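You operate a simulated robot arm through the tools that you are given. There is no shell and no other tool. Be economical: measure what you need, move in short steps, check, and stop when the job is done.

You run a simulated two-armed robot. Do the job below in one go: nothing can be reset, and whatever is moved stays where it is left.

JOB
Wipe up the spill on the wall worktop surface with the dish cloth and put it back.

It is judged by the outcome, as a careful person would: the job done as asked, and still so three seconds after it is handed in. It fails if anything else is knocked over, pushed out of place, dropped, spilled or broken. Flat cloth is picked up by pressing the open fingertips on it (5 to 10 N) and closing them slowly along it; thin cloth reads only 2 to 8 mm in the jaws.

ROBOT AND FRAMES
Two 7-joint arms with two-finger parallel grippers on one trunk, on a base that drives. Base frame: it is fixed to the floor where the robot stands at the start and does not move with it; the origin is under the middle of the robot, x ahead of it, y to its left, z up; the surface under the hand at the start is at about z = 0.91. Units: m, rad, N and s.
The left shoulder is at the start at [-0.082, 0.119, 0.851], the right one opposite. With the tool pointing down near the work surface each hand reaches from about 0.1 to 0.56 m from the robot's upright axis, wherever it stands, measured 20 degrees to its own side. Payload 3.43 kg a hand.
The tool frame of a hand sits at the grasp point between the pads (the TCP): z along the fingers, y along the line on which they close. The tips reach 0.03 m beyond it. Largest opening 0.094 m; finger width 0.028, thickness 0.01; the body of the gripper, 0.05 by 0.096 m, starts 0.055 m behind the TCP.
Orientation is that of the tool frame in the base frame, as a unit quaternion [w, x, y, z]. With the fingers straight down and closing along the base's y, the tool's x points along the base's -x, its y along +y and its z along -z.

CONTROLS
- The arms move only by the tool drive_tool. It takes "left_moves", "right_moves" or both (then of equal length, played together; a hand with none holds still); each is a list that holds one entry, the list of rows, each a list of 7 numbers: the shift along the tool's x, y, z in m, then the turn, a rotation vector about the tool's x, y, z in rad, then the finger opening in m, from 0 to 0.094. In form: [[[tx, ty, tz, rx, ry, rz, gripper], ...]]. A call has 1 to 8 rows; each row is the pose to reach, as a shift and turn from the pose commanded when the call began, along the tool's axes at that moment. A row lasts 0.2 s, in which the tool goes at most 0.05 m and 0.15 rad; a call with a longer step from one row to the next is refused whole, and so is a gripper value outside its range. Where a pose cannot be reached the arm comes as near as it can. A force on the tool above 40 N (or 10 N above the force at the start of the call, whichever is more), or a blocked arm, ends the call early, and 0.2 s more pass. Each finger travels about 0.153 m/s and halts on what it meets, pressing with about 43 N; the grip force reading is that of the motor and also rises with nothing between the fingers. The clock runs only during rows and for 0.2 s after the last one: add rows that repeat a pose to give the fingers time. The reply holds the time, the measured pose of the TCP, the force on the tool along the base axes, the opening and the grip force, in the units named above and with some noise, with the torque about the TCP (base axes, N m) and any sound that the robot's microphone picked up, and new pictures: "views" is both (left out), scene, wrist or none (wrist: the cameras of the hands that moved).
- Cameras (640 x 400 px; columns grow to the right, rows downward): "scene" is now at [0.0327, -0.0021, 1.5587]; the picture's right is [0.01, -1.00, 0.00], its down [-0.78, -0.01, -0.63] and it looks along [0.63, 0.01, -0.78] (base axes); focal length 270 px, centre (320, 200). "left" rides on the left gripper at [0.076, -0.014, -0.102] in its tool frame; the picture's right is [0.18, 0.98, 0.00], its down [-0.75, 0.14, -0.64] and it looks along [-0.63, 0.12, 0.77] (tool axes); focal length 243 px, centre (320, 200). "right" rides on the right gripper at [0.076, 0.014, -0.103] in its tool frame; the picture's right is [-0.18, 0.98, 0.00], its down [-0.75, -0.14, -0.64] and it looks along [-0.63, -0.12, 0.77] (tool axes); focal length 243 px, centre (320, 200). There is no depth. A picture from a camera that has moved, and an enlarged one, comes with that camera's place and axes in the base frame and with its lens.
- raise_lower(by): slides the trunk up (or, below 0, down) by that many m; the arms and the scene camera ride with it, the base frame stays. It gives what a move gives, with no picture.
- base_move(legs): drives the robot by 1 to 6 legs, each [ahead, left, turn to the left] in m, m and rad, along the robot's own axes; the way and the turn of a leg run together, so that a leg with both is an arc; at most 1.5 m and 3.142 rad a leg. The arms and the cameras ride along, it lands a little off, and it stops where it bumps. It gives what a move gives, and a new picture of the scene camera.
- aim_head(pan, tilt): turns the head with the scene camera to pan (to the left, within 2.496 rad either way) and tilt (down, from -0.506 to 1.204), counted from straight ahead of the robot. It gives what a move gives, and a new picture of the scene camera.
- close_up(camera, box): a new picture of the part [left, top, right, bottom] of that camera's present view, enlarged. The clock stands still meanwhile.
- hand_in(): hands the job in; it is judged then, once.

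Work in short steps. Places have to be worked out from the pictures, the camera data and where the tool is seen: move nearer, look again, correct. Check each grasp and each placing, and mend what went wrong. You have 120 turns and 260 pictures in all, those below and enlarged ones among them. Open the grippers and draw the arms clear of the work before you hand the job in, unless the task says otherwise; then end with one line.

The tools are called as name(argument=value, ...) on one line, values as JSON. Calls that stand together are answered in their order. drive_tool: Moves the arms, as the interface text tells. Its arguments: {"type":"object","properties":{"left_moves":{"type":"array","items":{"type":"array","items":{"type":"array","items":{"type":"number"}}}},"right_moves":{"type":"array","items":{"type":"array","items":{"type":"array","items":{"type":"number"}}}},"views":{"type":"string","enum":["both","scene","wrist","none"]}},"required":[]} The other tools are called the same way: raise_lower (by) slides the trunk up or down; base_move (legs) drives the base; aim_head (pan, tilt) turns the head that bears the scene camera; close_up (camera, box) takes an enlarged picture of a part of a camera's view; hand_in () hands the job in.

At the start:

```text
time_s: 0.0
left_ee_pos: [0.2652, 0.2483, 1.1275]
left_ee_rot: [0.0, 0.001, 1.0, 0.0]
left_ft_force: [-0.6, 0.0, 0.1]
left_moment: [0.02, 0.02, -0.03]
left_finger_gap: 0.0938
left_gripper_force: 0.1
right_ee_pos: [0.2952, -0.0317, 1.1012]
right_ee_rot: [0.0, -0.001, 1.0, 0.0]
right_ft_force: [-0.9, 1.4, -0.2]
right_moment: [0.0, -0.01, 0.01]
right_finger_gap: 0.094
right_gripper_force: 0.0
trunk travel left (down, up): [-0.275, 0.06]
robot x, y, heading: [0.0004, 0.0039, 0.001]
head pan, tilt: [0.01, 0.89]
```

scene: 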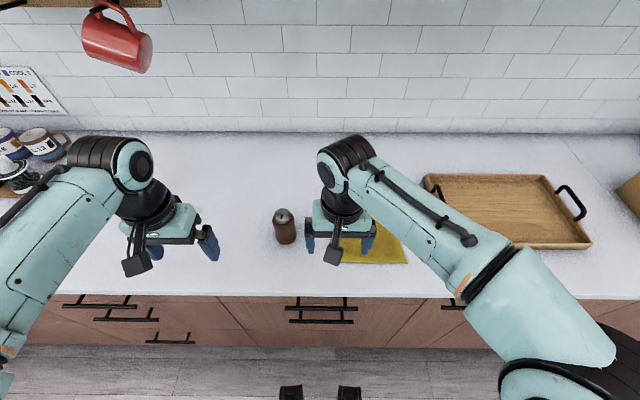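
right: 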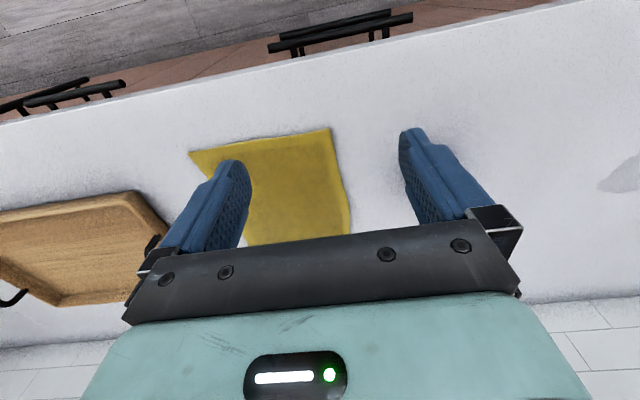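
left: 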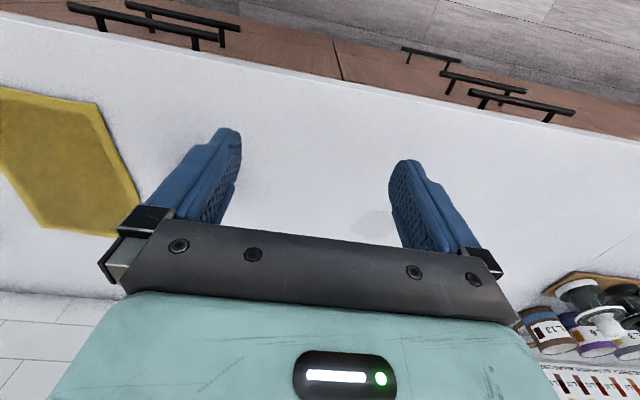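

The cloth lies near (0.40, -0.16), and a faint grey patch, likely the spill, is near (0.49, 0.375), hidden behind the left gripper. I'll draw the left hand back and look at it.

drive_tool(left_moves=[[[0.04, 0, 0, 0, 0, 0, 0.094], [0.08, 0, 0, 0, 0, 0, 0.094], [0.12, 0, 0, 0, 0, 0, 0.094], [0.14, 0, 0, 0, 0, 0, 0.094]]], views="both")

close_up(camera="scene", box=[100, 120, 420, 320])

```text
time_s: 1.0
left_ee_pos: [0.1254, 0.2479, 1.1294]
left_ee_rot: [-0.001, 0.0, 1.0, 0.0]
left_ft_force: [0.4, 0.8, -0.1]
left_moment: [0.0, -0.04, -0.01]
left_finger_gap: 0.0938
left_gripper_force: 0.1
right_ee_pos: [0.2957, -0.032, 1.1005]
right_ee_rot: [0.001, 0.0, 1.0, 0.0]
right_ft_force: [0.8, 0.1, -0.7]
right_moment: [0.03, 0.01, 0.01]
right_finger_gap: 0.094
right_gripper_force: 0.0
trunk travel left (down, up): [-0.275, 0.06]
robot x, y, heading: [-0.0012, -0.0002, 0.0]
head pan, tilt: [0.01, 0.89]
camera scene: at [0.0324, -0.002, 1.5587], right [0.01, -1.0, 0.0], down [-0.78, -0.01, -0.63], along [0.63, 0.01, -0.78], focal length 270 px, centre (320, 200)
camera left: at [0.0493, 0.234, 1.2323], right [-0.18, 0.98, 0.0], down [0.75, 0.14, 0.64], along [0.63, 0.12, -0.77], focal length 243 px, centre (320, 200)
```

scene: 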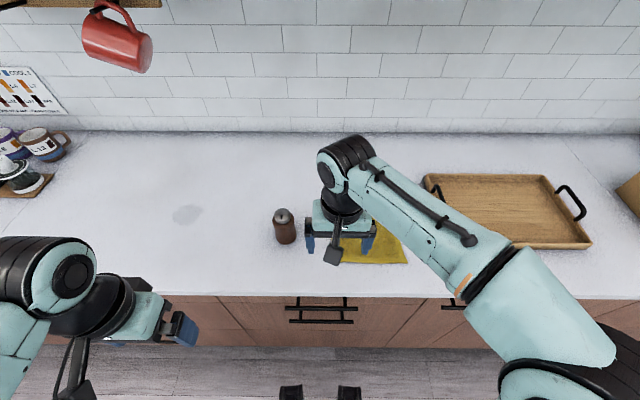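
left: 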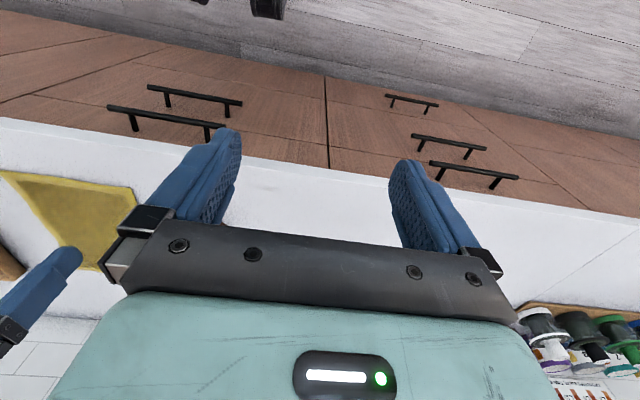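

```text
2.00 times, centred on (260, 220) of scene
camera zoom: at [0.0324, -0.002, 1.5587], right [0.01, -1.0, 0.0], down [-0.78, -0.01, -0.63], along [0.63, 0.01, -0.78], focal length 540 px, centre (440, 160)
```

zoom: 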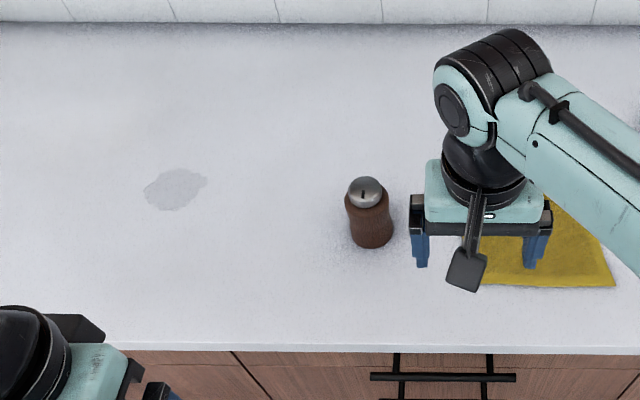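

The spill is at about (0.497, 0.396), roughly 9 cm across, and the pepper mill stands near (0.41, 0.10). I'll draw the right hand back to see the whole cloth.

drive_tool(right_moves=[[[0.04, 0, 0, 0, 0, 0, 0.094], [0.08, 0, 0, 0, 0, 0, 0.094], [0.12, 0, 0, 0, 0, 0, 0.094], [0.16, 0, 0, 0, 0, 0, 0.094]]], views="wrist")

close_up(camera="scene", box=[260, 150, 500, 300])

```text
time_s: 2.0
left_ee_pos: [0.1253, 0.2482, 1.1288]
left_ee_rot: [0.0, 0.0, 1.0, -0.001]
left_ft_force: [-0.4, 0.0, -0.4]
left_moment: [0.03, -0.03, 0.0]
left_finger_gap: 0.0939
left_gripper_force: 0.0
right_ee_pos: [0.1316, -0.0328, 1.1005]
right_ee_rot: [0.001, -0.001, 1.0, 0.0]
right_ft_force: [0.7, 0.1, -1.3]
right_moment: [-0.03, -0.01, -0.03]
right_finger_gap: 0.094
right_gripper_force: 0.1
trunk travel left (down, up): [-0.275, 0.06]
robot x, y, heading: [-0.0015, 0.0011, 0.0]
head pan, tilt: [0.01, 0.89]
camera right: at [0.0579, -0.0175, 1.2013], right [0.18, 0.98, 0.0], down [0.75, -0.14, 0.64], along [0.63, -0.12, -0.77], focal length 243 px, centre (320, 200)
```

right: 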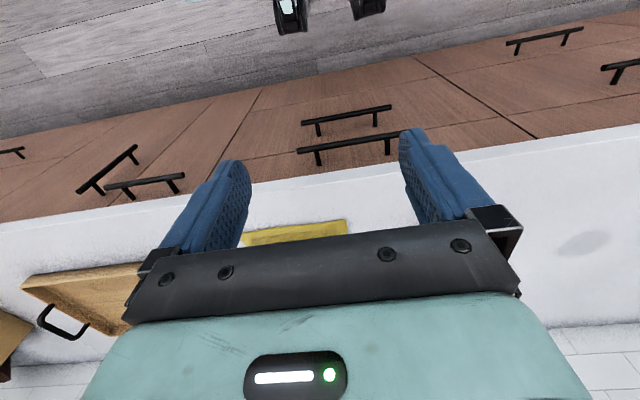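

```text
2.67 times, centred on (380, 225) of scene
camera zoom: at [0.0317, -0.0024, 1.5587], right [0.01, -1.0, 0.0], down [-0.78, -0.01, -0.63], along [0.63, 0.01, -0.78], focal length 719 px, centre (160, 133)
```

zoom: 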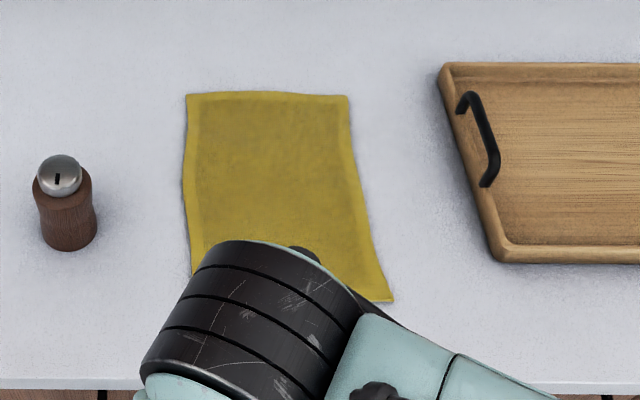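

Cloth spans x 0.347–0.617, y −0.22 to −0.03, and the counter's front edge is near x≈0.27. I'll move the right hand above the middle of the cloth's near edge (0.385, −0.125) and lower it partway.

drive_tool(right_moves=[[[-0.042, -0.015, 0, 0, 0, 0, 0.08], [-0.084, -0.03, 0, 0, 0, 0, 0.08], [-0.126, -0.046, 0, 0, 0, 0, 0.08], [-0.168, -0.061, 0, 0, 0, 0, 0.08], [-0.21, -0.077, 0.0, 0, 0, 0, 0.08], [-0.253, -0.092, 0.0, 0, 0, 0, 0.07], [-0.253, -0.092, 0.045, 0, 0, 0, 0.07], [-0.253, -0.092, 0.09, 0, 0, 0, 0.07]]], views="both")

```text
time_s: 3.8
left_ee_pos: [0.1264, 0.2489, 1.1296]
left_ee_rot: [0.0, 0.0, 1.0, 0.0]
left_ft_force: [0.1, -0.8, 0.9]
left_moment: [0.04, -0.01, 0.01]
left_finger_gap: 0.094
left_gripper_force: 0.0
right_ee_pos: [0.3871, -0.1263, 1.0089]
right_ee_rot: [0.001, 0.0, 1.0, 0.0]
right_ft_force: [0.0, -0.1, 0.7]
right_moment: [0.01, 0.02, -0.01]
right_finger_gap: 0.0698
right_gripper_force: 0.1
trunk travel left (down, up): [-0.275, 0.06]
robot x, y, heading: [0.0018, -0.0018, 0.003]
head pan, tilt: [0.01, 0.89]
camera scene: at [0.0332, -0.0022, 1.5587], right [0.01, -1.0, 0.0], down [-0.78, -0.01, -0.63], along [0.63, 0.01, -0.78], focal length 270 px, centre (320, 200)
camera right: at [0.3125, -0.1109, 1.1088], right [0.18, 0.98, 0.0], down [0.75, -0.14, 0.64], along [0.63, -0.12, -0.77], focal length 243 px, centre (320, 200)
```

scene: 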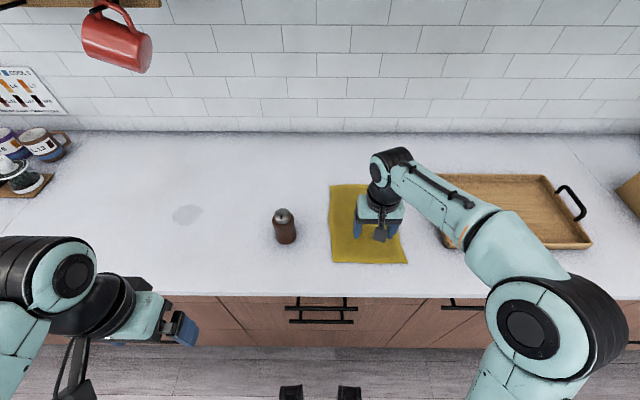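
right: 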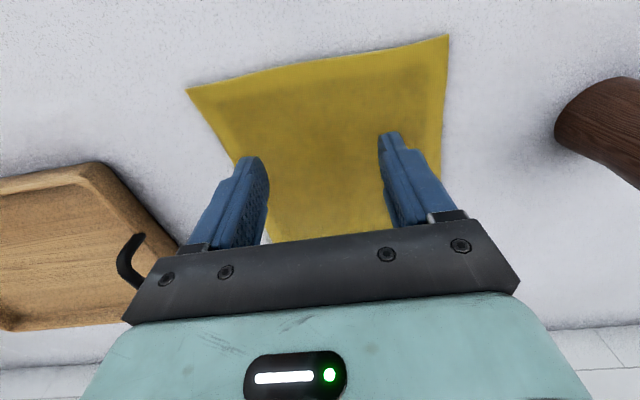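

The near edge is at x≈0.348, so the fingers will land about 3–4 cm inside it. I'll descend slowly to just above the surface.

drive_tool(right_moves=[[[0.005, 0, 0.03, 0, 0, 0, 0.07], [0.008, 0, 0.055, 0, 0, 0, 0.07], [0.008, 0, 0.062, 0, 0, 0, 0.07], [0.008, 0, 0.062, 0, 0, 0, 0.07]]], views="wrist")

```text
time_s: 4.8
left_ee_pos: [0.1277, 0.248, 1.1293]
left_ee_rot: [-0.001, -0.001, 1.0, 0.0]
left_ft_force: [0.2, 0.3, 0.6]
left_moment: [-0.05, 0.04, 0.02]
left_finger_gap: 0.094
left_gripper_force: 0.0
right_ee_pos: [0.3783, -0.1241, 0.9496]
right_ee_rot: [0.001, -0.001, 1.0, 0.0]
right_ft_force: [0.1, -0.2, 0.1]
right_moment: [-0.01, -0.03, 0.02]
right_finger_gap: 0.0698
right_gripper_force: 0.1
trunk travel left (down, up): [-0.275, 0.06]
robot x, y, heading: [-0.0021, -0.0014, 0.003]
head pan, tilt: [0.01, 0.89]
camera right: at [0.305, -0.1096, 1.0499], right [0.18, 0.98, 0.0], down [0.75, -0.14, 0.64], along [0.63, -0.12, -0.77], focal length 243 px, centre (320, 200)
```

right: 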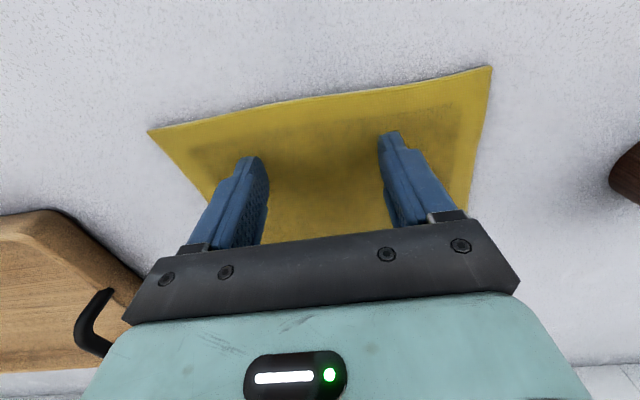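

No contact yet at TCP z=0.9496. I'll lower in 2 mm steps to feel the surface.

drive_tool(right_moves=[[[0, 0, 0.003, 0, 0, 0, 0.07], [0, 0, 0.005, 0, 0, 0, 0.07], [0, 0, 0.007, 0, 0, 0, 0.07], [0, 0, 0.008, 0, 0, 0, 0.07], [0, 0, 0.008, 0, 0, 0, 0.07]]], views="none")

```text
time_s: 6.0
left_ee_pos: [0.1253, 0.2477, 1.129]
left_ee_rot: [0.0, 0.0, 1.0, 0.001]
left_ft_force: [0.0, 0.0, 0.6]
left_moment: [-0.03, 0.02, 0.0]
left_finger_gap: 0.0942
left_gripper_force: 0.1
right_ee_pos: [0.3806, -0.1239, 0.9426]
right_ee_rot: [0.003, 0.0, 1.0, 0.001]
right_ft_force: [-0.7, -0.8, 17.2]
right_moment: [-0.09, 0.0, 0.06]
right_finger_gap: 0.0701
right_gripper_force: 0.1
trunk travel left (down, up): [-0.275, 0.06]
robot x, y, heading: [-0.0031, -0.001, -0.001]
head pan, tilt: [0.01, 0.89]
```

Contact at 17 N, a bit heavy. I'll ease up 1.5 mm and read the force.

drive_tool(right_moves=[[[0, 0, -0.0015, 0, 0, 0, 0.07], [0, 0, -0.0015, 0, 0, 0, 0.07]]], views="none")

```text
time_s: 6.6
left_ee_pos: [0.1268, 0.2484, 1.1296]
left_ee_rot: [0.0, 0.0, 1.0, 0.0]
left_ft_force: [-0.6, 0.2, -0.5]
left_moment: [-0.04, 0.0, 0.02]
left_finger_gap: 0.094
left_gripper_force: 0.2
right_ee_pos: [0.3792, -0.1239, 0.9436]
right_ee_rot: [0.0, 0.001, 1.0, 0.0]
right_ft_force: [2.0, -1.7, 5.8]
right_moment: [-0.08, -0.07, 0.01]
right_finger_gap: 0.0698
right_gripper_force: 0.1
trunk travel left (down, up): [-0.275, 0.06]
robot x, y, heading: [-0.0008, -0.0005, 0.003]
head pan, tilt: [0.01, 0.89]
```

At 5.8 N, near the low end of the range. I'll add 0.4 mm and close slowly.

drive_tool(right_moves=[[[0, 0, 0.0004, 0, 0, 0, 0.062], [0, 0, 0.0004, 0, 0, 0, 0.053], [0, 0, 0.0004, 0, 0, 0, 0.044], [0, 0, 0.0004, 0, 0, 0, 0.035], [0, 0, 0.0004, 0, 0, 0, 0.026], [0, 0, 0.0004, 0, 0, 0, 0.017], [0, 0, 0.0004, 0, 0, 0, 0.008], [0, 0, 0.0004, 0, 0, 0, 0.0]]], views="wrist")

```text
time_s: 8.4
left_ee_pos: [0.1257, 0.2477, 1.129]
left_ee_rot: [0.0, 0.0, 1.0, 0.0]
left_ft_force: [-0.2, -0.3, 0.5]
left_moment: [0.01, -0.01, 0.03]
left_finger_gap: 0.0942
left_gripper_force: 0.0
right_ee_pos: [0.3781, -0.1245, 0.9439]
right_ee_rot: [0.001, 0.0, 1.0, 0.001]
right_ft_force: [0.2, 0.1, 6.1]
right_moment: [-0.08, 0.01, -0.02]
right_finger_gap: 0.0062
right_gripper_force: 40.4
trunk travel left (down, up): [-0.275, 0.06]
robot x, y, heading: [-0.0037, -0.0008, -0.0]
head pan, tilt: [0.01, 0.89]
camera right: at [0.3053, -0.1085, 1.0445], right [0.18, 0.98, 0.0], down [0.75, -0.14, 0.64], along [0.63, -0.12, -0.77], focal length 243 px, centre (320, 200)
```

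right: 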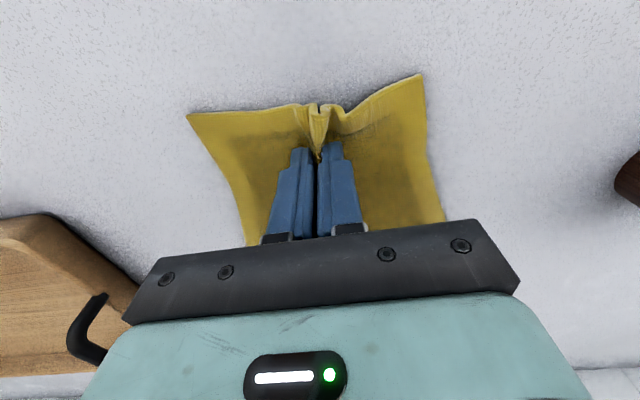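

The cloth is gripped, with a 6.2 mm gap and a visible fold. I'll lift straight up and a little towards the robot, clear of the mill and tray.

drive_tool(right_moves=[[[0.0, 0, -0.035, 0, 0, 0, 0], [0.0, 0, -0.07, 0, 0, 0, 0], [0.0, 0, -0.105, 0, 0, 0, 0], [0.0, 0, -0.14, 0, 0, 0, 0], [0.0, 0, -0.175, 0, 0, 0, 0], [0.0, 0, -0.21, 0, 0, 0, 0], [0.02, 0, -0.245, 0, 0, 0, 0], [0.04, 0, -0.28, 0, 0, 0, 0]]], views="both")

```text
time_s: 10.2
left_ee_pos: [0.1257, 0.2482, 1.1297]
left_ee_rot: [0.0, 0.0, 1.0, 0.0]
left_ft_force: [0.1, -0.2, -0.3]
left_moment: [0.0, 0.04, 0.04]
left_finger_gap: 0.0937
left_gripper_force: 0.1
right_ee_pos: [0.3397, -0.124, 1.2248]
right_ee_rot: [0.001, -0.001, 1.0, 0.0]
right_ft_force: [-0.3, -0.6, -0.6]
right_moment: [-0.11, -0.03, -0.03]
right_finger_gap: 0.0061
right_gripper_force: 40.4
trunk travel left (down, up): [-0.275, 0.06]
robot x, y, heading: [-0.0003, 0.0002, -0.002]
head pan, tilt: [0.01, 0.89]
camera scene: at [0.0323, -0.0019, 1.5587], right [0.01, -1.0, 0.0], down [-0.78, -0.01, -0.63], along [0.63, 0.01, -0.78], focal length 270 px, centre (320, 200)
camera right: at [0.2651, -0.1098, 1.3261], right [0.18, 0.98, 0.0], down [0.75, -0.14, 0.64], along [0.63, -0.12, -0.77], focal length 243 px, centre (320, 200)
```

scene: 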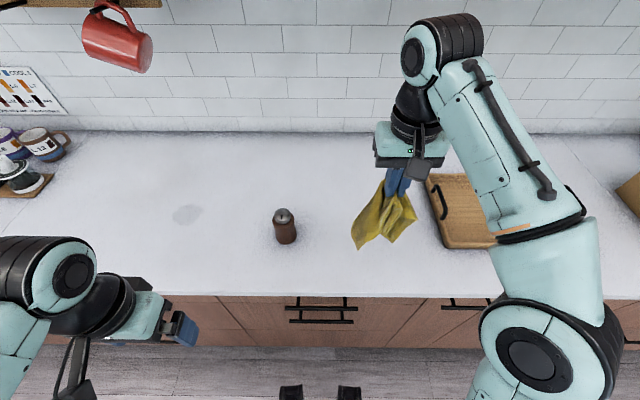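
right: 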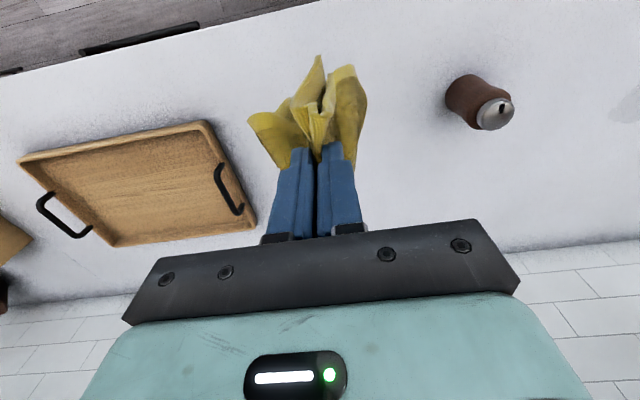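

The cloth hangs freely from the grip. Before driving left I'll pull it further back to clear the mill, raise the trunk, and look left.

drive_tool(right_moves=[[[0.03, 0, 0, 0, 0, 0, 0], [0.06, 0, 0, 0, 0, 0, 0], [0.09, 0, 0, 0, 0, 0, 0], [0.09, 0, 0, 0, 0, 0, 0]]], views="none")

raise_lower(by=0.058)

aim_head(pan=1.1, tilt=0.7)

```text
time_s: 11.2
left_ee_pos: [0.127, 0.247, 1.1295]
left_ee_rot: [0.0, 0.0, 1.0, 0.0]
left_ft_force: [0.4, 0.8, -0.3]
left_moment: [-0.01, 0.02, 0.01]
left_finger_gap: 0.0939
left_gripper_force: 0.0
right_ee_pos: [0.2513, -0.1263, 1.2218]
right_ee_rot: [0.0, 0.0, 1.0, 0.0]
right_ft_force: [0.1, -0.1, 0.2]
right_moment: [-0.07, -0.01, -0.01]
right_finger_gap: 0.0063
right_gripper_force: 39.9
trunk travel left (down, up): [-0.275, 0.06]
robot x, y, heading: [-0.002, 0.0025, 0.001]
head pan, tilt: [0.01, 0.89]
```

```text
time_s: 12.2
left_ee_pos: [0.1247, 0.2481, 1.186]
left_ee_rot: [0.001, 0.0, 1.0, 0.001]
left_ft_force: [0.2, 0.3, -1.7]
left_moment: [-0.01, 0.01, 0.03]
left_finger_gap: 0.0938
left_gripper_force: 0.0
right_ee_pos: [0.2518, -0.1246, 1.2817]
right_ee_rot: [0.001, 0.0, 1.0, 0.0]
right_ft_force: [-0.9, 0.1, 0.3]
right_moment: [-0.1, -0.01, 0.0]
right_finger_gap: 0.0065
right_gripper_force: 40.7
trunk travel left (down, up): [-0.333, 0.002]
robot x, y, heading: [-0.0015, 0.001, -0.002]
head pan, tilt: [0.01, 0.89]
```

```text
time_s: 13.5
left_ee_pos: [0.1253, 0.2492, 1.1862]
left_ee_rot: [0.0, 0.0, 1.0, 0.0]
left_ft_force: [0.6, -0.5, -1.1]
left_moment: [0.01, -0.04, -0.01]
left_finger_gap: 0.0939
left_gripper_force: 0.1
right_ee_pos: [0.2503, -0.1244, 1.2804]
right_ee_rot: [0.0, 0.0, 1.0, 0.0]
right_ft_force: [0.3, -0.2, -0.8]
right_moment: [-0.06, 0.04, 0.01]
right_finger_gap: 0.0063
right_gripper_force: 40.1
trunk travel left (down, up): [-0.333, 0.002]
robot x, y, heading: [-0.0005, 0.0018, 0.004]
head pan, tilt: [1.1, 0.7]
camera scene: at [-0.0054, 0.0728, 1.6357], right [0.89, -0.45, 0.0], down [-0.29, -0.57, -0.76], along [0.35, 0.68, -0.64], focal length 270 px, centre (320, 200)
```

scene: 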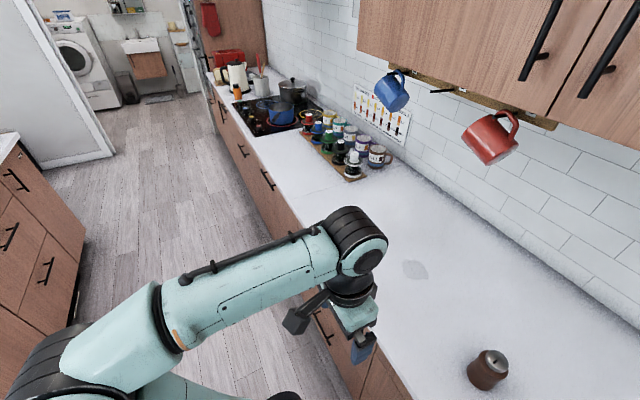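

The aisle to the left is clear. I'll drive 0.50 m left and turn the head to look down at the spill.

base_move(legs=[[0, 0.5, 0]])

aim_head(pan=0.3, tilt=0.9)

```text
time_s: 18.4
left_ee_pos: [0.1165, 0.7481, 1.1867]
left_ee_rot: [-0.001, -0.009, 1.0, 0.001]
left_ft_force: [0.2, 0.0, 0.2]
left_moment: [0.01, 0.03, 0.02]
left_finger_gap: 0.0942
left_gripper_force: 0.1
right_ee_pos: [0.2478, 0.3794, 1.2805]
right_ee_rot: [0.001, -0.01, 1.0, -0.001]
right_ft_force: [0.1, 0.2, -1.0]
right_moment: [-0.04, 0.02, -0.04]
right_finger_gap: 0.006
right_gripper_force: 40.7
trunk travel left (down, up): [-0.333, 0.002]
robot x, y, heading: [-0.0026, 0.4964, 0.012]
head pan, tilt: [1.1, 0.7]
camera scene: at [-0.0116, 0.5711, 1.6357], right [0.9, -0.44, 0.0], down [-0.28, -0.58, -0.76], along [0.33, 0.69, -0.64], focal length 270 px, centre (320, 200)
```

scene: 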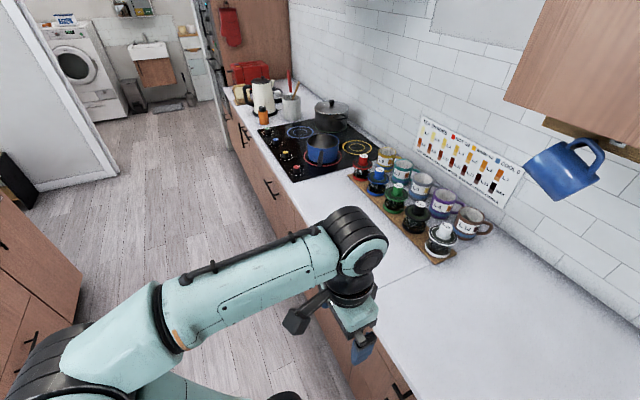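

```text
time_s: 19.5
left_ee_pos: [0.1168, 0.7491, 1.1856]
left_ee_rot: [0.0, -0.01, 1.0, 0.0]
left_ft_force: [-0.4, -0.2, -0.6]
left_moment: [0.04, -0.02, 0.01]
left_finger_gap: 0.0942
left_gripper_force: 0.1
right_ee_pos: [0.2474, 0.3786, 1.2823]
right_ee_rot: [0.001, -0.009, 1.0, -0.001]
right_ft_force: [-0.3, 0.5, -0.3]
right_moment: [-0.06, 0.03, -0.05]
right_finger_gap: 0.006
right_gripper_force: 40.0
trunk travel left (down, up): [-0.333, 0.002]
robot x, y, heading: [-0.0007, 0.4988, 0.022]
head pan, tilt: [0.3, 0.901]
camera scene: at [0.023, 0.5185, 1.6195], right [0.31, -0.95, 0.0], down [-0.74, -0.25, -0.62], along [0.59, 0.2, -0.78], focal length 270 px, centre (320, 200)
```

scene: 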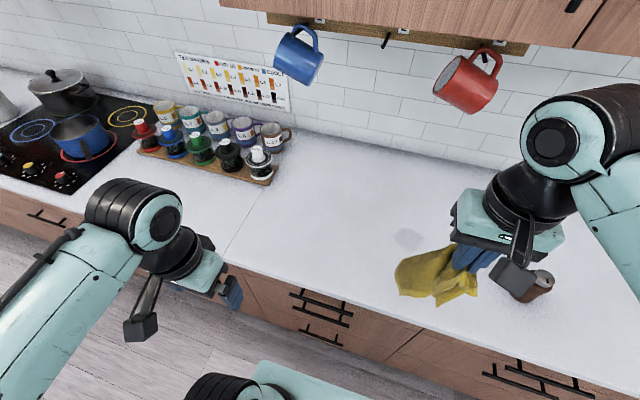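

The spill is confirmed at (0.50, 0.40). The red mug hangs at about (0.60, 0.41, z≥1.29), so I'll bring the hand down before reaching far forward. First I'll go to x≈0.39 and lower.

drive_tool(right_moves=[[[-0.045, 0.005, 0, 0, 0, 0, 0], [-0.09, 0.01, 0, 0, 0, 0, 0], [-0.135, 0.015, 0.02, 0, 0, 0, 0], [-0.145, 0.016, 0.06, 0, 0, 0, 0], [-0.15, 0.016, 0.105, 0, 0, 0, 0], [-0.15, 0.016, 0.15, 0, 0, 0, 0], [-0.15, 0.016, 0.19, 0, 0, 0, 0], [-0.15, 0.016, 0.22, 0, 0, 0, 0]]], views="both")

```text
time_s: 21.3
left_ee_pos: [0.1162, 0.7493, 1.186]
left_ee_rot: [0.0, -0.009, 1.0, 0.001]
left_ft_force: [0.4, -0.3, -0.6]
left_moment: [0.01, -0.01, 0.01]
left_finger_gap: 0.0937
left_gripper_force: 0.0
right_ee_pos: [0.397, 0.3951, 1.0603]
right_ee_rot: [0.001, -0.009, 1.0, 0.0]
right_ft_force: [0.8, -0.1, 0.5]
right_moment: [-0.06, -0.01, -0.06]
right_finger_gap: 0.0063
right_gripper_force: 40.1
trunk travel left (down, up): [-0.333, 0.002]
robot x, y, heading: [-0.0058, 0.4956, 0.024]
head pan, tilt: [0.3, 0.901]
camera scene: at [0.0234, 0.5185, 1.6195], right [0.31, -0.95, 0.0], down [-0.74, -0.25, -0.62], along [0.59, 0.19, -0.78], focal length 270 px, centre (320, 200)
camera right: at [0.3216, 0.4104, 1.1609], right [0.17, 0.99, 0.0], down [0.76, -0.13, 0.64], along [0.63, -0.11, -0.77], focal length 243 px, centre (320, 200)
```

scene: 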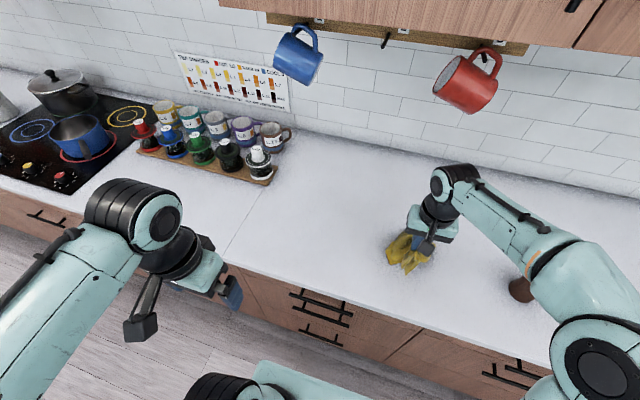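
right: 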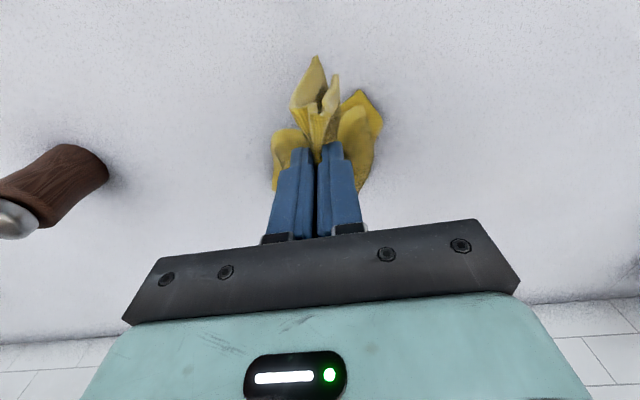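

Everything is clear and the cloth is just touching down. I'll move forward and down so the fingertips bring the cloth to the far side of the spill.

drive_tool(right_moves=[[[-0.03, 0, 0.025, 0, 0, 0, 0], [-0.06, 0, 0.05, 0, 0, 0, 0], [-0.09, 0, 0.075, 0, 0, 0, 0], [-0.12, 0, 0.095, 0, 0, 0, 0], [-0.14, 0, 0.105, 0, 0, 0, 0], [-0.14, 0, 0.108, 0, 0, 0, 0], [-0.14, 0, 0.108, 0, 0, 0, 0]]], views="both")

```text
time_s: 22.9
left_ee_pos: [0.1128, 0.7505, 1.1861]
left_ee_rot: [0.002, -0.01, 1.0, 0.0]
left_ft_force: [-0.7, -0.5, -1.3]
left_moment: [0.0, 0.02, 0.0]
left_finger_gap: 0.0941
left_gripper_force: 0.1
right_ee_pos: [0.5365, 0.4034, 0.9561]
right_ee_rot: [0.005, -0.009, 1.0, 0.001]
right_ft_force: [-6.0, 3.1, 34.8]
right_moment: [0.13, 0.46, -0.02]
right_finger_gap: 0.0063
right_gripper_force: 40.3
trunk travel left (down, up): [-0.333, 0.002]
robot x, y, heading: [-0.0066, 0.498, 0.017]
head pan, tilt: [0.3, 0.901]
camera scene: at [0.0187, 0.5194, 1.6198], right [0.31, -0.95, 0.0], down [-0.74, -0.25, -0.62], along [0.59, 0.19, -0.78], focal length 270 px, centre (320, 200)
camera right: at [0.461, 0.4159, 1.0567], right [0.17, 0.99, 0.0], down [0.75, -0.13, 0.65], along [0.64, -0.1, -0.76], focal length 243 px, centre (320, 200)
```

scene: 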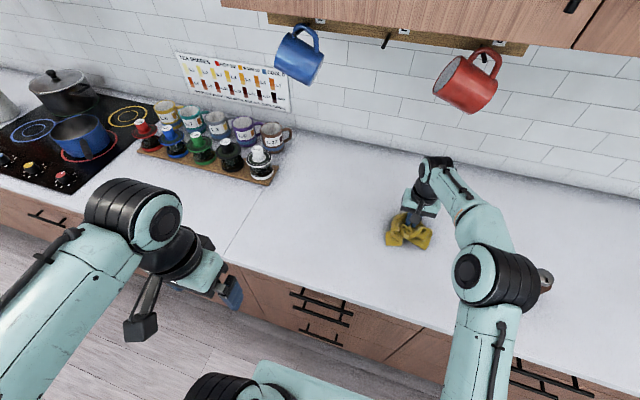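
right: 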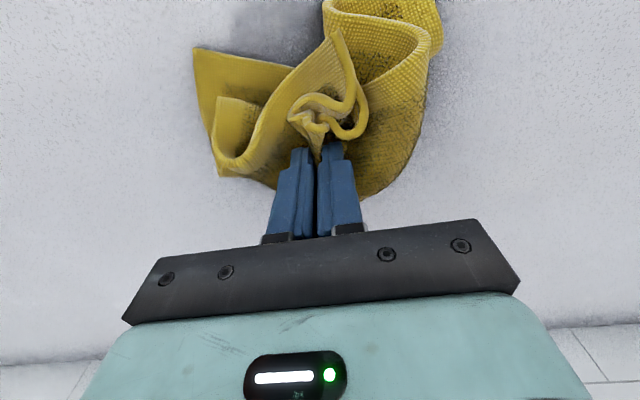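

The bunched cloth is pressing on the spill at about 35 N. I'll ease off 4 mm and wipe in overlapping strokes.

drive_tool(right_moves=[[[0.0, 0, -0.004, 0, 0, 0, 0], [0.03, 0, -0.004, 0, 0, 0, 0], [0.06, 0, -0.003, 0, 0, 0, 0], [0.09, 0, -0.003, 0, 0, 0, 0], [0.09, 0.03, -0.003, 0, 0, 0, 0], [0.06, 0.03, -0.003, 0, 0, 0, 0], [0.03, 0.03, -0.003, 0, 0, 0, 0], [0.0, 0.03, -0.004, 0, 0, 0, 0]]], views="wrist")

```text
time_s: 24.7
left_ee_pos: [0.1151, 0.7485, 1.186]
left_ee_rot: [0.0, -0.01, 1.0, -0.001]
left_ft_force: [0.1, 0.2, -0.4]
left_moment: [0.0, -0.01, -0.02]
left_finger_gap: 0.0941
left_gripper_force: 0.1
right_ee_pos: [0.5403, 0.4288, 0.9599]
right_ee_rot: [0.001, -0.009, 1.0, 0.0]
right_ft_force: [-4.1, -0.2, 12.9]
right_moment: [0.01, 0.23, -0.03]
right_finger_gap: 0.0059
right_gripper_force: 40.1
trunk travel left (down, up): [-0.333, 0.002]
robot x, y, heading: [-0.0041, 0.5, 0.022]
head pan, tilt: [0.3, 0.901]
camera right: at [0.4641, 0.4425, 1.0598], right [0.17, 0.99, 0.0], down [0.75, -0.13, 0.64], along [0.63, -0.11, -0.77], focal length 243 px, centre (320, 200)
```

right: 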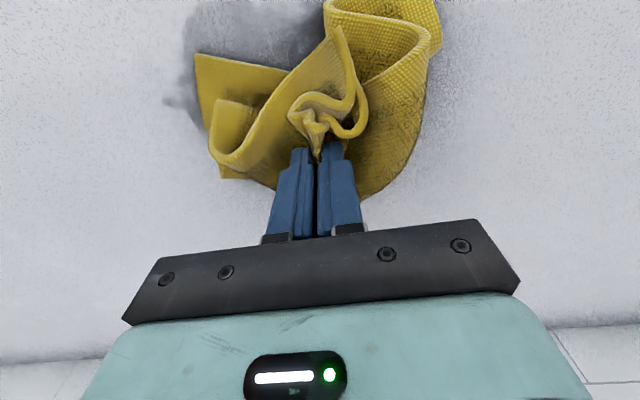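

Some grey still shows towards smaller y and nearer the robot. I'll press slightly harder and cover y 0.34–0.44, x 0.44–0.54.

drive_tool(right_moves=[[[0.03, -0.02, 0.001, 0, 0, 0, 0], [0.06, -0.04, 0.002, 0, 0, 0, 0], [0.1, -0.05, 0.002, 0, 0, 0, 0], [0.1, -0.08, 0.002, 0, 0, 0, 0], [0.06, -0.08, 0.002, 0, 0, 0, 0], [0.02, -0.08, 0.002, 0, 0, 0, 0], [0.02, -0.055, 0.002, 0, 0, 0, 0], [0.06, -0.055, 0.002, 0, 0, 0, 0]]], views="none")

drive_tool(right_moves=[[[0.04, 0, 0.0, 0, 0, 0, 0], [0.04, 0.03, 0, 0, 0, 0, 0], [0.0, 0.03, 0, 0, 0, 0, 0], [-0.03, 0.03, 0, 0, 0, 0, 0], [-0.03, 0.055, 0, 0, 0, 0, 0], [0.01, 0.055, 0, 0, 0, 0, 0], [0.05, 0.055, 0, 0, 0, 0, 0], [0.05, 0.055, -0.02, 0, 0, 0, 0]]], views="both")

```text
time_s: 26.5
left_ee_pos: [0.1147, 0.7499, 1.1867]
left_ee_rot: [0.001, -0.009, 1.0, 0.0]
left_ft_force: [-0.5, 0.2, 0.3]
left_moment: [0.01, -0.03, 0.0]
left_finger_gap: 0.0941
left_gripper_force: 0.0
right_ee_pos: [0.4794, 0.3734, 0.9567]
right_ee_rot: [0.004, -0.009, 1.0, 0.001]
right_ft_force: [8.6, 1.7, 25.1]
right_moment: [0.14, -0.12, -0.08]
right_finger_gap: 0.0061
right_gripper_force: 40.7
trunk travel left (down, up): [-0.333, 0.002]
robot x, y, heading: [-0.0069, 0.5006, 0.019]
head pan, tilt: [0.3, 0.901]
```

```text
time_s: 28.3
left_ee_pos: [0.1167, 0.7488, 1.1854]
left_ee_rot: [0.0, -0.01, 1.0, 0.0]
left_ft_force: [-0.5, 0.0, -1.0]
left_moment: [-0.01, 0.04, 0.02]
left_finger_gap: 0.0941
left_gripper_force: 0.0
right_ee_pos: [0.4257, 0.4267, 0.9697]
right_ee_rot: [-0.002, -0.009, 1.0, -0.002]
right_ft_force: [-1.0, -0.3, 1.6]
right_moment: [-0.07, 0.02, -0.06]
right_finger_gap: 0.0062
right_gripper_force: 40.8
trunk travel left (down, up): [-0.333, 0.002]
robot x, y, heading: [-0.0051, 0.4949, 0.02]
head pan, tilt: [0.3, 0.901]
camera scene: at [0.0229, 0.5185, 1.6192], right [0.31, -0.95, 0.0], down [-0.74, -0.25, -0.62], along [0.59, 0.19, -0.78], focal length 270 px, centre (320, 200)
camera right: at [0.3521, 0.4405, 1.0726], right [0.17, 0.99, 0.0], down [0.76, -0.13, 0.64], along [0.63, -0.11, -0.77], focal length 243 px, centre (320, 200)
```

scene: 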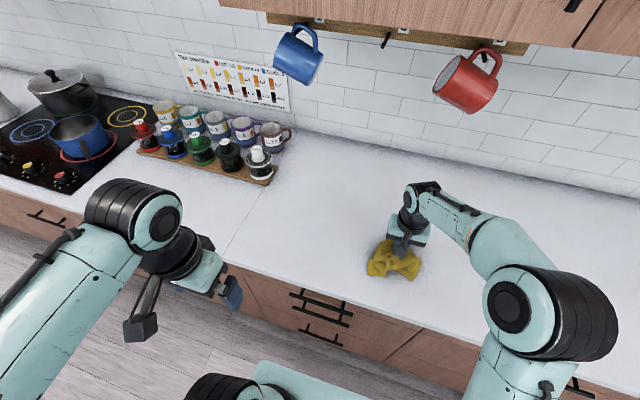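
right: 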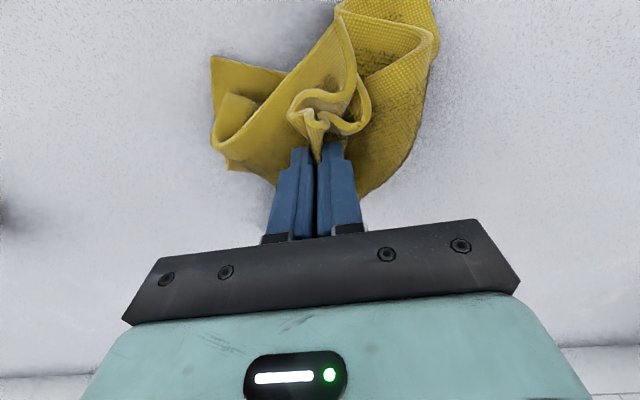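

To inspect the spill area I'll lift the cloth and draw it back, keeping it over the near part of the counter.

drive_tool(right_moves=[[[0.01, 0, -0.04, 0, 0, 0, 0], [0.02, 0, -0.08, 0, 0, 0, 0], [0.05, 0, -0.12, 0, 0, 0, 0], [0.08, 0, -0.16, 0, 0, 0, 0], [0.11, 0, -0.2, 0, 0, 0, 0], [0.15, 0, -0.23, 0, 0, 0, 0], [0.17, 0, -0.25, 0, 0, 0, 0]]], views="wrist")

close_up(camera="scene", box=[300, 150, 540, 300])

```text
time_s: 29.9
left_ee_pos: [0.115, 0.7494, 1.1858]
left_ee_rot: [0.0, -0.01, 1.0, 0.0]
left_ft_force: [-0.6, -1.0, 1.2]
left_moment: [0.02, 0.04, -0.01]
left_finger_gap: 0.094
left_gripper_force: 0.1
right_ee_pos: [0.2564, 0.4259, 1.2208]
right_ee_rot: [0.002, -0.009, 1.0, 0.0]
right_ft_force: [0.0, 0.7, -0.1]
right_moment: [-0.05, -0.01, -0.05]
right_finger_gap: 0.0064
right_gripper_force: 40.5
trunk travel left (down, up): [-0.333, 0.002]
robot x, y, heading: [-0.0056, 0.4937, 0.019]
head pan, tilt: [0.3, 0.901]
camera right: at [0.1814, 0.4397, 1.3221], right [0.17, 0.99, 0.0], down [0.76, -0.13, 0.64], along [0.63, -0.11, -0.77], focal length 243 px, centre (320, 200)
```

right: 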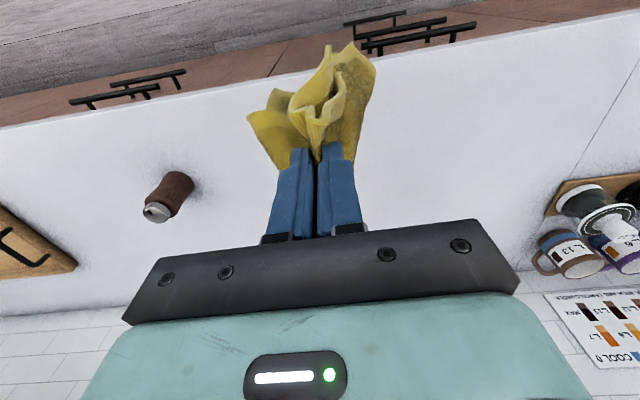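

```text
2.67 times, centred on (420, 225) of scene
camera zoom: at [0.0229, 0.5186, 1.6195], right [0.31, -0.95, 0.0], down [-0.74, -0.25, -0.62], along [0.59, 0.19, -0.78], focal length 719 px, centre (53, 133)
```

zoom: 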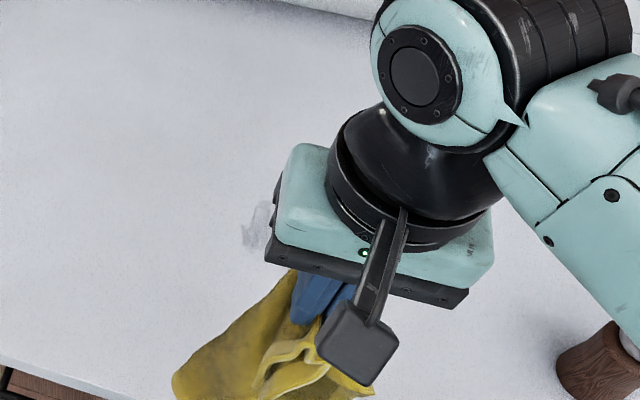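

A trace of the spill still shows beside the gripper. I'll shift the hand right for an unobstructed view.

drive_tool(right_moves=[[[0.02, -0.045, 0, 0, 0, 0, 0], [0.04, -0.09, 0, 0, 0, 0, 0], [0.06, -0.135, 0, 0, 0, 0, 0], [0.06, -0.17, 0, 0, 0, 0, 0]]], views="none")

close_up(camera="scene", box=[340, 187, 500, 287])

```text
time_s: 30.9
left_ee_pos: [0.1165, 0.7496, 1.1856]
left_ee_rot: [0.0, -0.01, 1.0, 0.0]
left_ft_force: [-0.9, 0.0, 0.2]
left_moment: [0.01, -0.03, -0.02]
left_finger_gap: 0.0941
left_gripper_force: 0.1
right_ee_pos: [0.2016, 0.2556, 1.2243]
right_ee_rot: [0.0, -0.01, 1.0, 0.0]
right_ft_force: [0.2, -0.3, -0.9]
right_moment: [0.01, -0.01, -0.07]
right_finger_gap: 0.0062
right_gripper_force: 40.7
trunk travel left (down, up): [-0.333, 0.002]
robot x, y, heading: [-0.0096, 0.4972, 0.019]
head pan, tilt: [0.3, 0.901]
```

```text
4.00 times, centred on (420, 237) of scene
camera zoom: at [0.023, 0.518, 1.6195], right [0.31, -0.95, 0.0], down [-0.74, -0.25, -0.62], along [0.59, 0.19, -0.78], focal length 1079 px, centre (-80, 52)
```

zoom: 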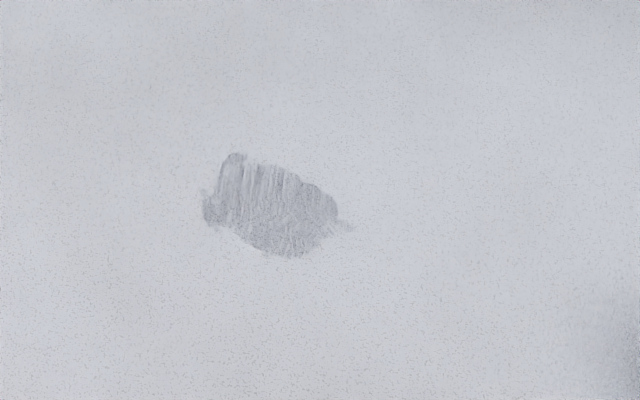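

The cloth does remove the spill; a patch remains around (0.50, 0.39), spanning about x 0.46–0.54 and y 0.34–0.44. I'll go back for denser, firmer passes.

drive_tool(right_moves=[[[-0.02, 0.045, 0, 0, 0, 0, 0], [-0.04, 0.09, 0, 0, 0, 0, 0], [-0.08, 0.12, 0, 0, 0, 0, 0], [-0.125, 0.13, 0.01, 0, 0, 0, 0], [-0.165, 0.13, 0.04, 0, 0, 0, 0], [-0.19, 0.13, 0.08, 0, 0, 0, 0], [-0.2, 0.13, 0.125, 0, 0, 0, 0], [-0.21, 0.13, 0.165, 0, 0, 0, 0]]], views="none")

drive_tool(right_moves=[[[-0.03, 0, 0.03, 0, 0, 0, 0], [-0.06, 0, 0.06, 0, 0, 0, 0], [-0.1, 0, 0.085, 0, 0, 0, 0], [-0.14, 0, 0.098, 0, 0, 0, 0], [-0.145, 0, 0.1, 0, 0, 0, 0], [-0.145, 0, 0.1, 0, 0, 0, 0]]], views="wrist")

```text
time_s: 32.7
left_ee_pos: [0.1166, 0.7489, 1.185]
left_ee_rot: [0.0, -0.009, 1.0, 0.0]
left_ft_force: [-0.7, -0.7, -0.5]
left_moment: [0.01, 0.0, -0.01]
left_finger_gap: 0.0942
left_gripper_force: 0.1
right_ee_pos: [0.4067, 0.3891, 1.0597]
right_ee_rot: [0.001, -0.009, 1.0, 0.0]
right_ft_force: [0.1, -0.6, -0.5]
right_moment: [-0.03, 0.01, -0.06]
right_finger_gap: 0.0061
right_gripper_force: 41.0
trunk travel left (down, up): [-0.333, 0.002]
robot x, y, heading: [-0.0031, 0.5005, 0.017]
head pan, tilt: [0.3, 0.901]
```

```text
time_s: 34.1
left_ee_pos: [0.1146, 0.7497, 1.1871]
left_ee_rot: [0.001, -0.01, 1.0, 0.0]
left_ft_force: [-0.6, 0.4, 0.1]
left_moment: [0.0, -0.03, 0.01]
left_finger_gap: 0.0939
left_gripper_force: 0.1
right_ee_pos: [0.5537, 0.3935, 0.9588]
right_ee_rot: [0.002, -0.01, 1.0, 0.0]
right_ft_force: [-2.2, 1.6, 10.3]
right_moment: [0.0, 0.16, -0.09]
right_finger_gap: 0.006
right_gripper_force: 40.4
trunk travel left (down, up): [-0.333, 0.002]
robot x, y, heading: [-0.0027, 0.4974, 0.018]
head pan, tilt: [0.3, 0.901]
camera right: at [0.4791, 0.408, 1.0594], right [0.16, 0.99, 0.0], down [0.75, -0.13, 0.64], along [0.64, -0.11, -0.77], focal length 243 px, centre (320, 200)
```

right: 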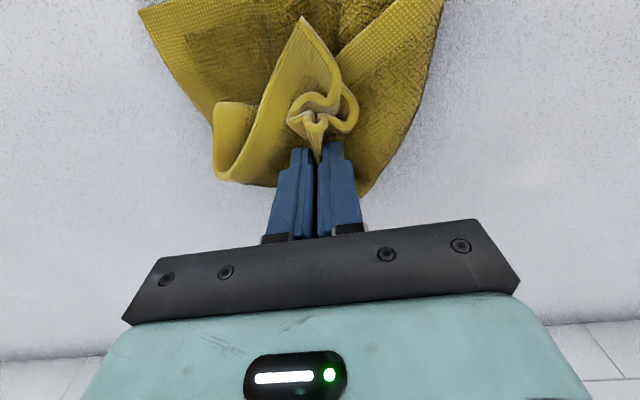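

The cloth is spread better now. Wiping with about 2.5 mm more press, in lanes at y≈0.39, 0.415, 0.44, 0.37 and 0.345.

drive_tool(right_moves=[[[0.0, 0, 0.0025, 0, 0, 0, 0], [0.04, 0, 0.0025, 0, 0, 0, 0], [0.08, 0, 0.0025, 0, 0, 0, 0], [0.11, 0.0, 0.0025, 0, 0, 0, 0], [0.11, 0.022, 0.0025, 0, 0, 0, 0], [0.07, 0.022, 0.0025, 0, 0, 0, 0], [0.03, 0.022, 0.0025, 0, 0, 0, 0], [0.0, 0.022, 0.0025, 0, 0, 0, 0]]], views="none")

drive_tool(right_moves=[[[0.0, 0.022, 0.0, 0, 0, 0, 0], [0.04, 0.022, 0, 0, 0, 0, 0], [0.08, 0.022, 0, 0, 0, 0, 0], [0.11, 0.022, 0, 0, 0, 0, 0], [0.11, -0.02, 0, 0, 0, 0, 0], [0.11, -0.045, 0, 0, 0, 0, 0], [0.07, -0.045, 0, 0, 0, 0, 0], [0.03, -0.045, 0, 0, 0, 0, 0]]], views="none")

drive_tool(right_moves=[[[-0.03, 0.0, 0.0, 0, 0, 0, 0], [-0.03, -0.025, 0, 0, 0, 0, 0], [0.01, -0.025, 0, 0, 0, 0, 0], [0.05, -0.025, 0, 0, 0, 0, 0], [0.08, -0.025, 0, 0, 0, 0, 0], [0.08, 0.0, 0, 0, 0, 0, 0]]], views="wrist")

```text
time_s: 35.9
left_ee_pos: [0.1155, 0.7491, 1.1858]
left_ee_rot: [0.001, -0.009, 1.0, 0.0]
left_ft_force: [-0.3, 0.0, -0.5]
left_moment: [0.01, -0.02, -0.01]
left_finger_gap: 0.0941
left_gripper_force: 0.2
right_ee_pos: [0.5533, 0.4134, 0.9567]
right_ee_rot: [0.002, -0.009, 1.0, 0.0]
right_ft_force: [-4.1, 0.3, 14.8]
right_moment: [-0.04, 0.29, -0.07]
right_finger_gap: 0.0064
right_gripper_force: 40.0
trunk travel left (down, up): [-0.333, 0.002]
robot x, y, heading: [-0.0096, 0.4961, 0.022]
head pan, tilt: [0.3, 0.901]
```

```text
time_s: 37.7
left_ee_pos: [0.1166, 0.7496, 1.1848]
left_ee_rot: [0.001, -0.01, 1.0, 0.0]
left_ft_force: [0.2, 0.1, -0.3]
left_moment: [0.02, 0.01, 0.04]
left_finger_gap: 0.094
left_gripper_force: 0.0
right_ee_pos: [0.5243, 0.3658, 0.9591]
right_ee_rot: [0.001, -0.009, 1.0, 0.0]
right_ft_force: [-1.7, -0.6, 8.7]
right_moment: [-0.1, 0.16, -0.03]
right_finger_gap: 0.0063
right_gripper_force: 41.2
trunk travel left (down, up): [-0.333, 0.002]
robot x, y, heading: [-0.0036, 0.5007, 0.019]
head pan, tilt: [0.3, 0.901]
```

```text
time_s: 39.1
left_ee_pos: [0.116, 0.7504, 1.1851]
left_ee_rot: [0.0, -0.009, 1.0, 0.0]
left_ft_force: [-0.4, 0.4, 0.2]
left_moment: [-0.01, 0.0, 0.01]
left_finger_gap: 0.0941
left_gripper_force: 0.1
right_ee_pos: [0.4414, 0.364, 0.9583]
right_ee_rot: [0.0, -0.008, 1.0, -0.001]
right_ft_force: [0.0, -5.1, 14.3]
right_moment: [-0.19, 0.17, 0.01]
right_finger_gap: 0.0063
right_gripper_force: 40.4
trunk travel left (down, up): [-0.333, 0.002]
robot x, y, heading: [0.0003, 0.4985, 0.016]
head pan, tilt: [0.3, 0.901]
camera right: at [0.3663, 0.3784, 1.0581], right [0.17, 0.99, 0.0], down [0.75, -0.13, 0.64], along [0.63, -0.11, -0.77], focal length 243 px, centre (320, 200)
```

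right: 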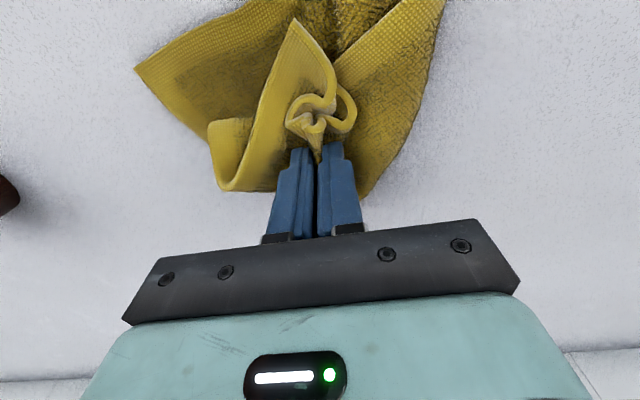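

Lifting back and aside again to check the result.

drive_tool(right_moves=[[[0.01, 0, -0.04, 0, 0, 0, 0], [0.03, 0, -0.08, 0, 0, 0, 0], [0.06, 0, -0.12, 0, 0, 0, 0], [0.09, 0, -0.155, 0, 0, 0, 0], [0.12, -0.01, -0.19, 0, 0, 0, 0], [0.15, -0.04, -0.215, 0, 0, 0, 0], [0.18, -0.08, -0.225, 0, 0, 0, 0], [0.2, -0.11, -0.23, 0, 0, 0, 0]]], views="none")

close_up(camera="scene", box=[340, 187, 500, 287])

```text
refused: row 7 steps farther than a row can; nothing moved
```

```text
4.00 times, centred on (420, 237) of scene
camera zoom: at [0.022, 0.519, 1.6195], right [0.31, -0.95, 0.0], down [-0.74, -0.25, -0.62], along [0.59, 0.19, -0.78], focal length 1079 px, centre (-80, 52)
```

zoom: 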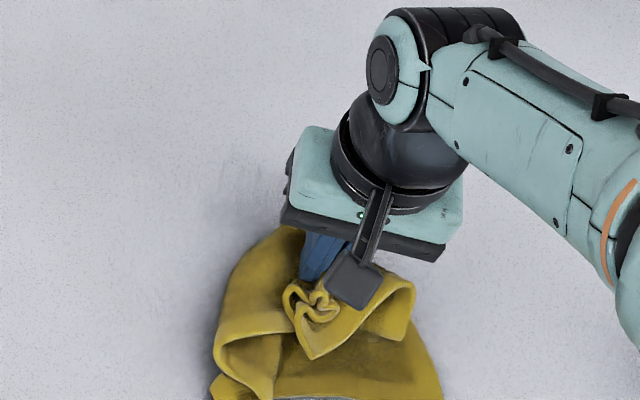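

That step was slightly too long, so I'll repeat the lift with shorter ones.

drive_tool(right_moves=[[[0.01, 0, -0.04, 0, 0, 0, 0], [0.03, 0, -0.08, 0, 0, 0, 0], [0.06, 0, -0.12, 0, 0, 0, 0], [0.09, 0, -0.155, 0, 0, 0, 0], [0.12, -0.01, -0.19, 0, 0, 0, 0], [0.15, -0.035, -0.215, 0, 0, 0, 0], [0.175, -0.07, -0.225, 0, 0, 0, 0], [0.195, -0.11, -0.23, 0, 0, 0, 0]]], views="none")

close_up(camera="scene", box=[340, 187, 500, 287])

```text
time_s: 40.9
left_ee_pos: [0.115, 0.7485, 1.1846]
left_ee_rot: [-0.001, -0.009, 1.0, 0.0]
left_ft_force: [-0.9, -0.7, -0.7]
left_moment: [0.04, 0.0, -0.02]
left_finger_gap: 0.0941
left_gripper_force: 0.0
right_ee_pos: [0.2512, 0.247, 1.1851]
right_ee_rot: [0.001, -0.011, 1.0, 0.0]
right_ft_force: [0.6, -0.4, -0.6]
right_moment: [-0.02, 0.02, -0.03]
right_finger_gap: 0.0064
right_gripper_force: 41.2
trunk travel left (down, up): [-0.333, 0.002]
robot x, y, heading: [-0.0046, 0.4945, 0.017]
head pan, tilt: [0.3, 0.901]
```

```text
4.00 times, centred on (420, 237) of scene
camera zoom: at [0.0222, 0.5175, 1.6195], right [0.31, -0.95, 0.0], down [-0.74, -0.25, -0.62], along [0.59, 0.2, -0.78], focal length 1079 px, centre (-80, 52)
```

zoom: 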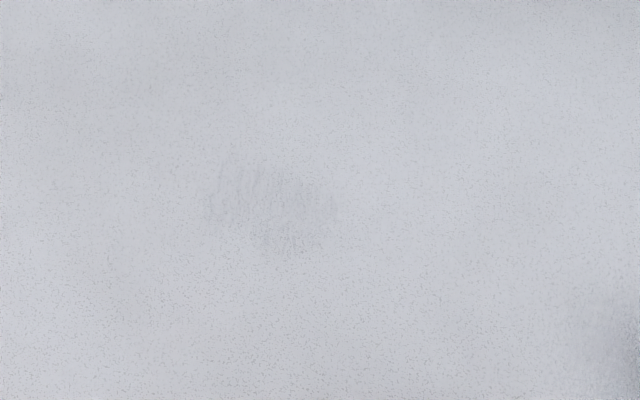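

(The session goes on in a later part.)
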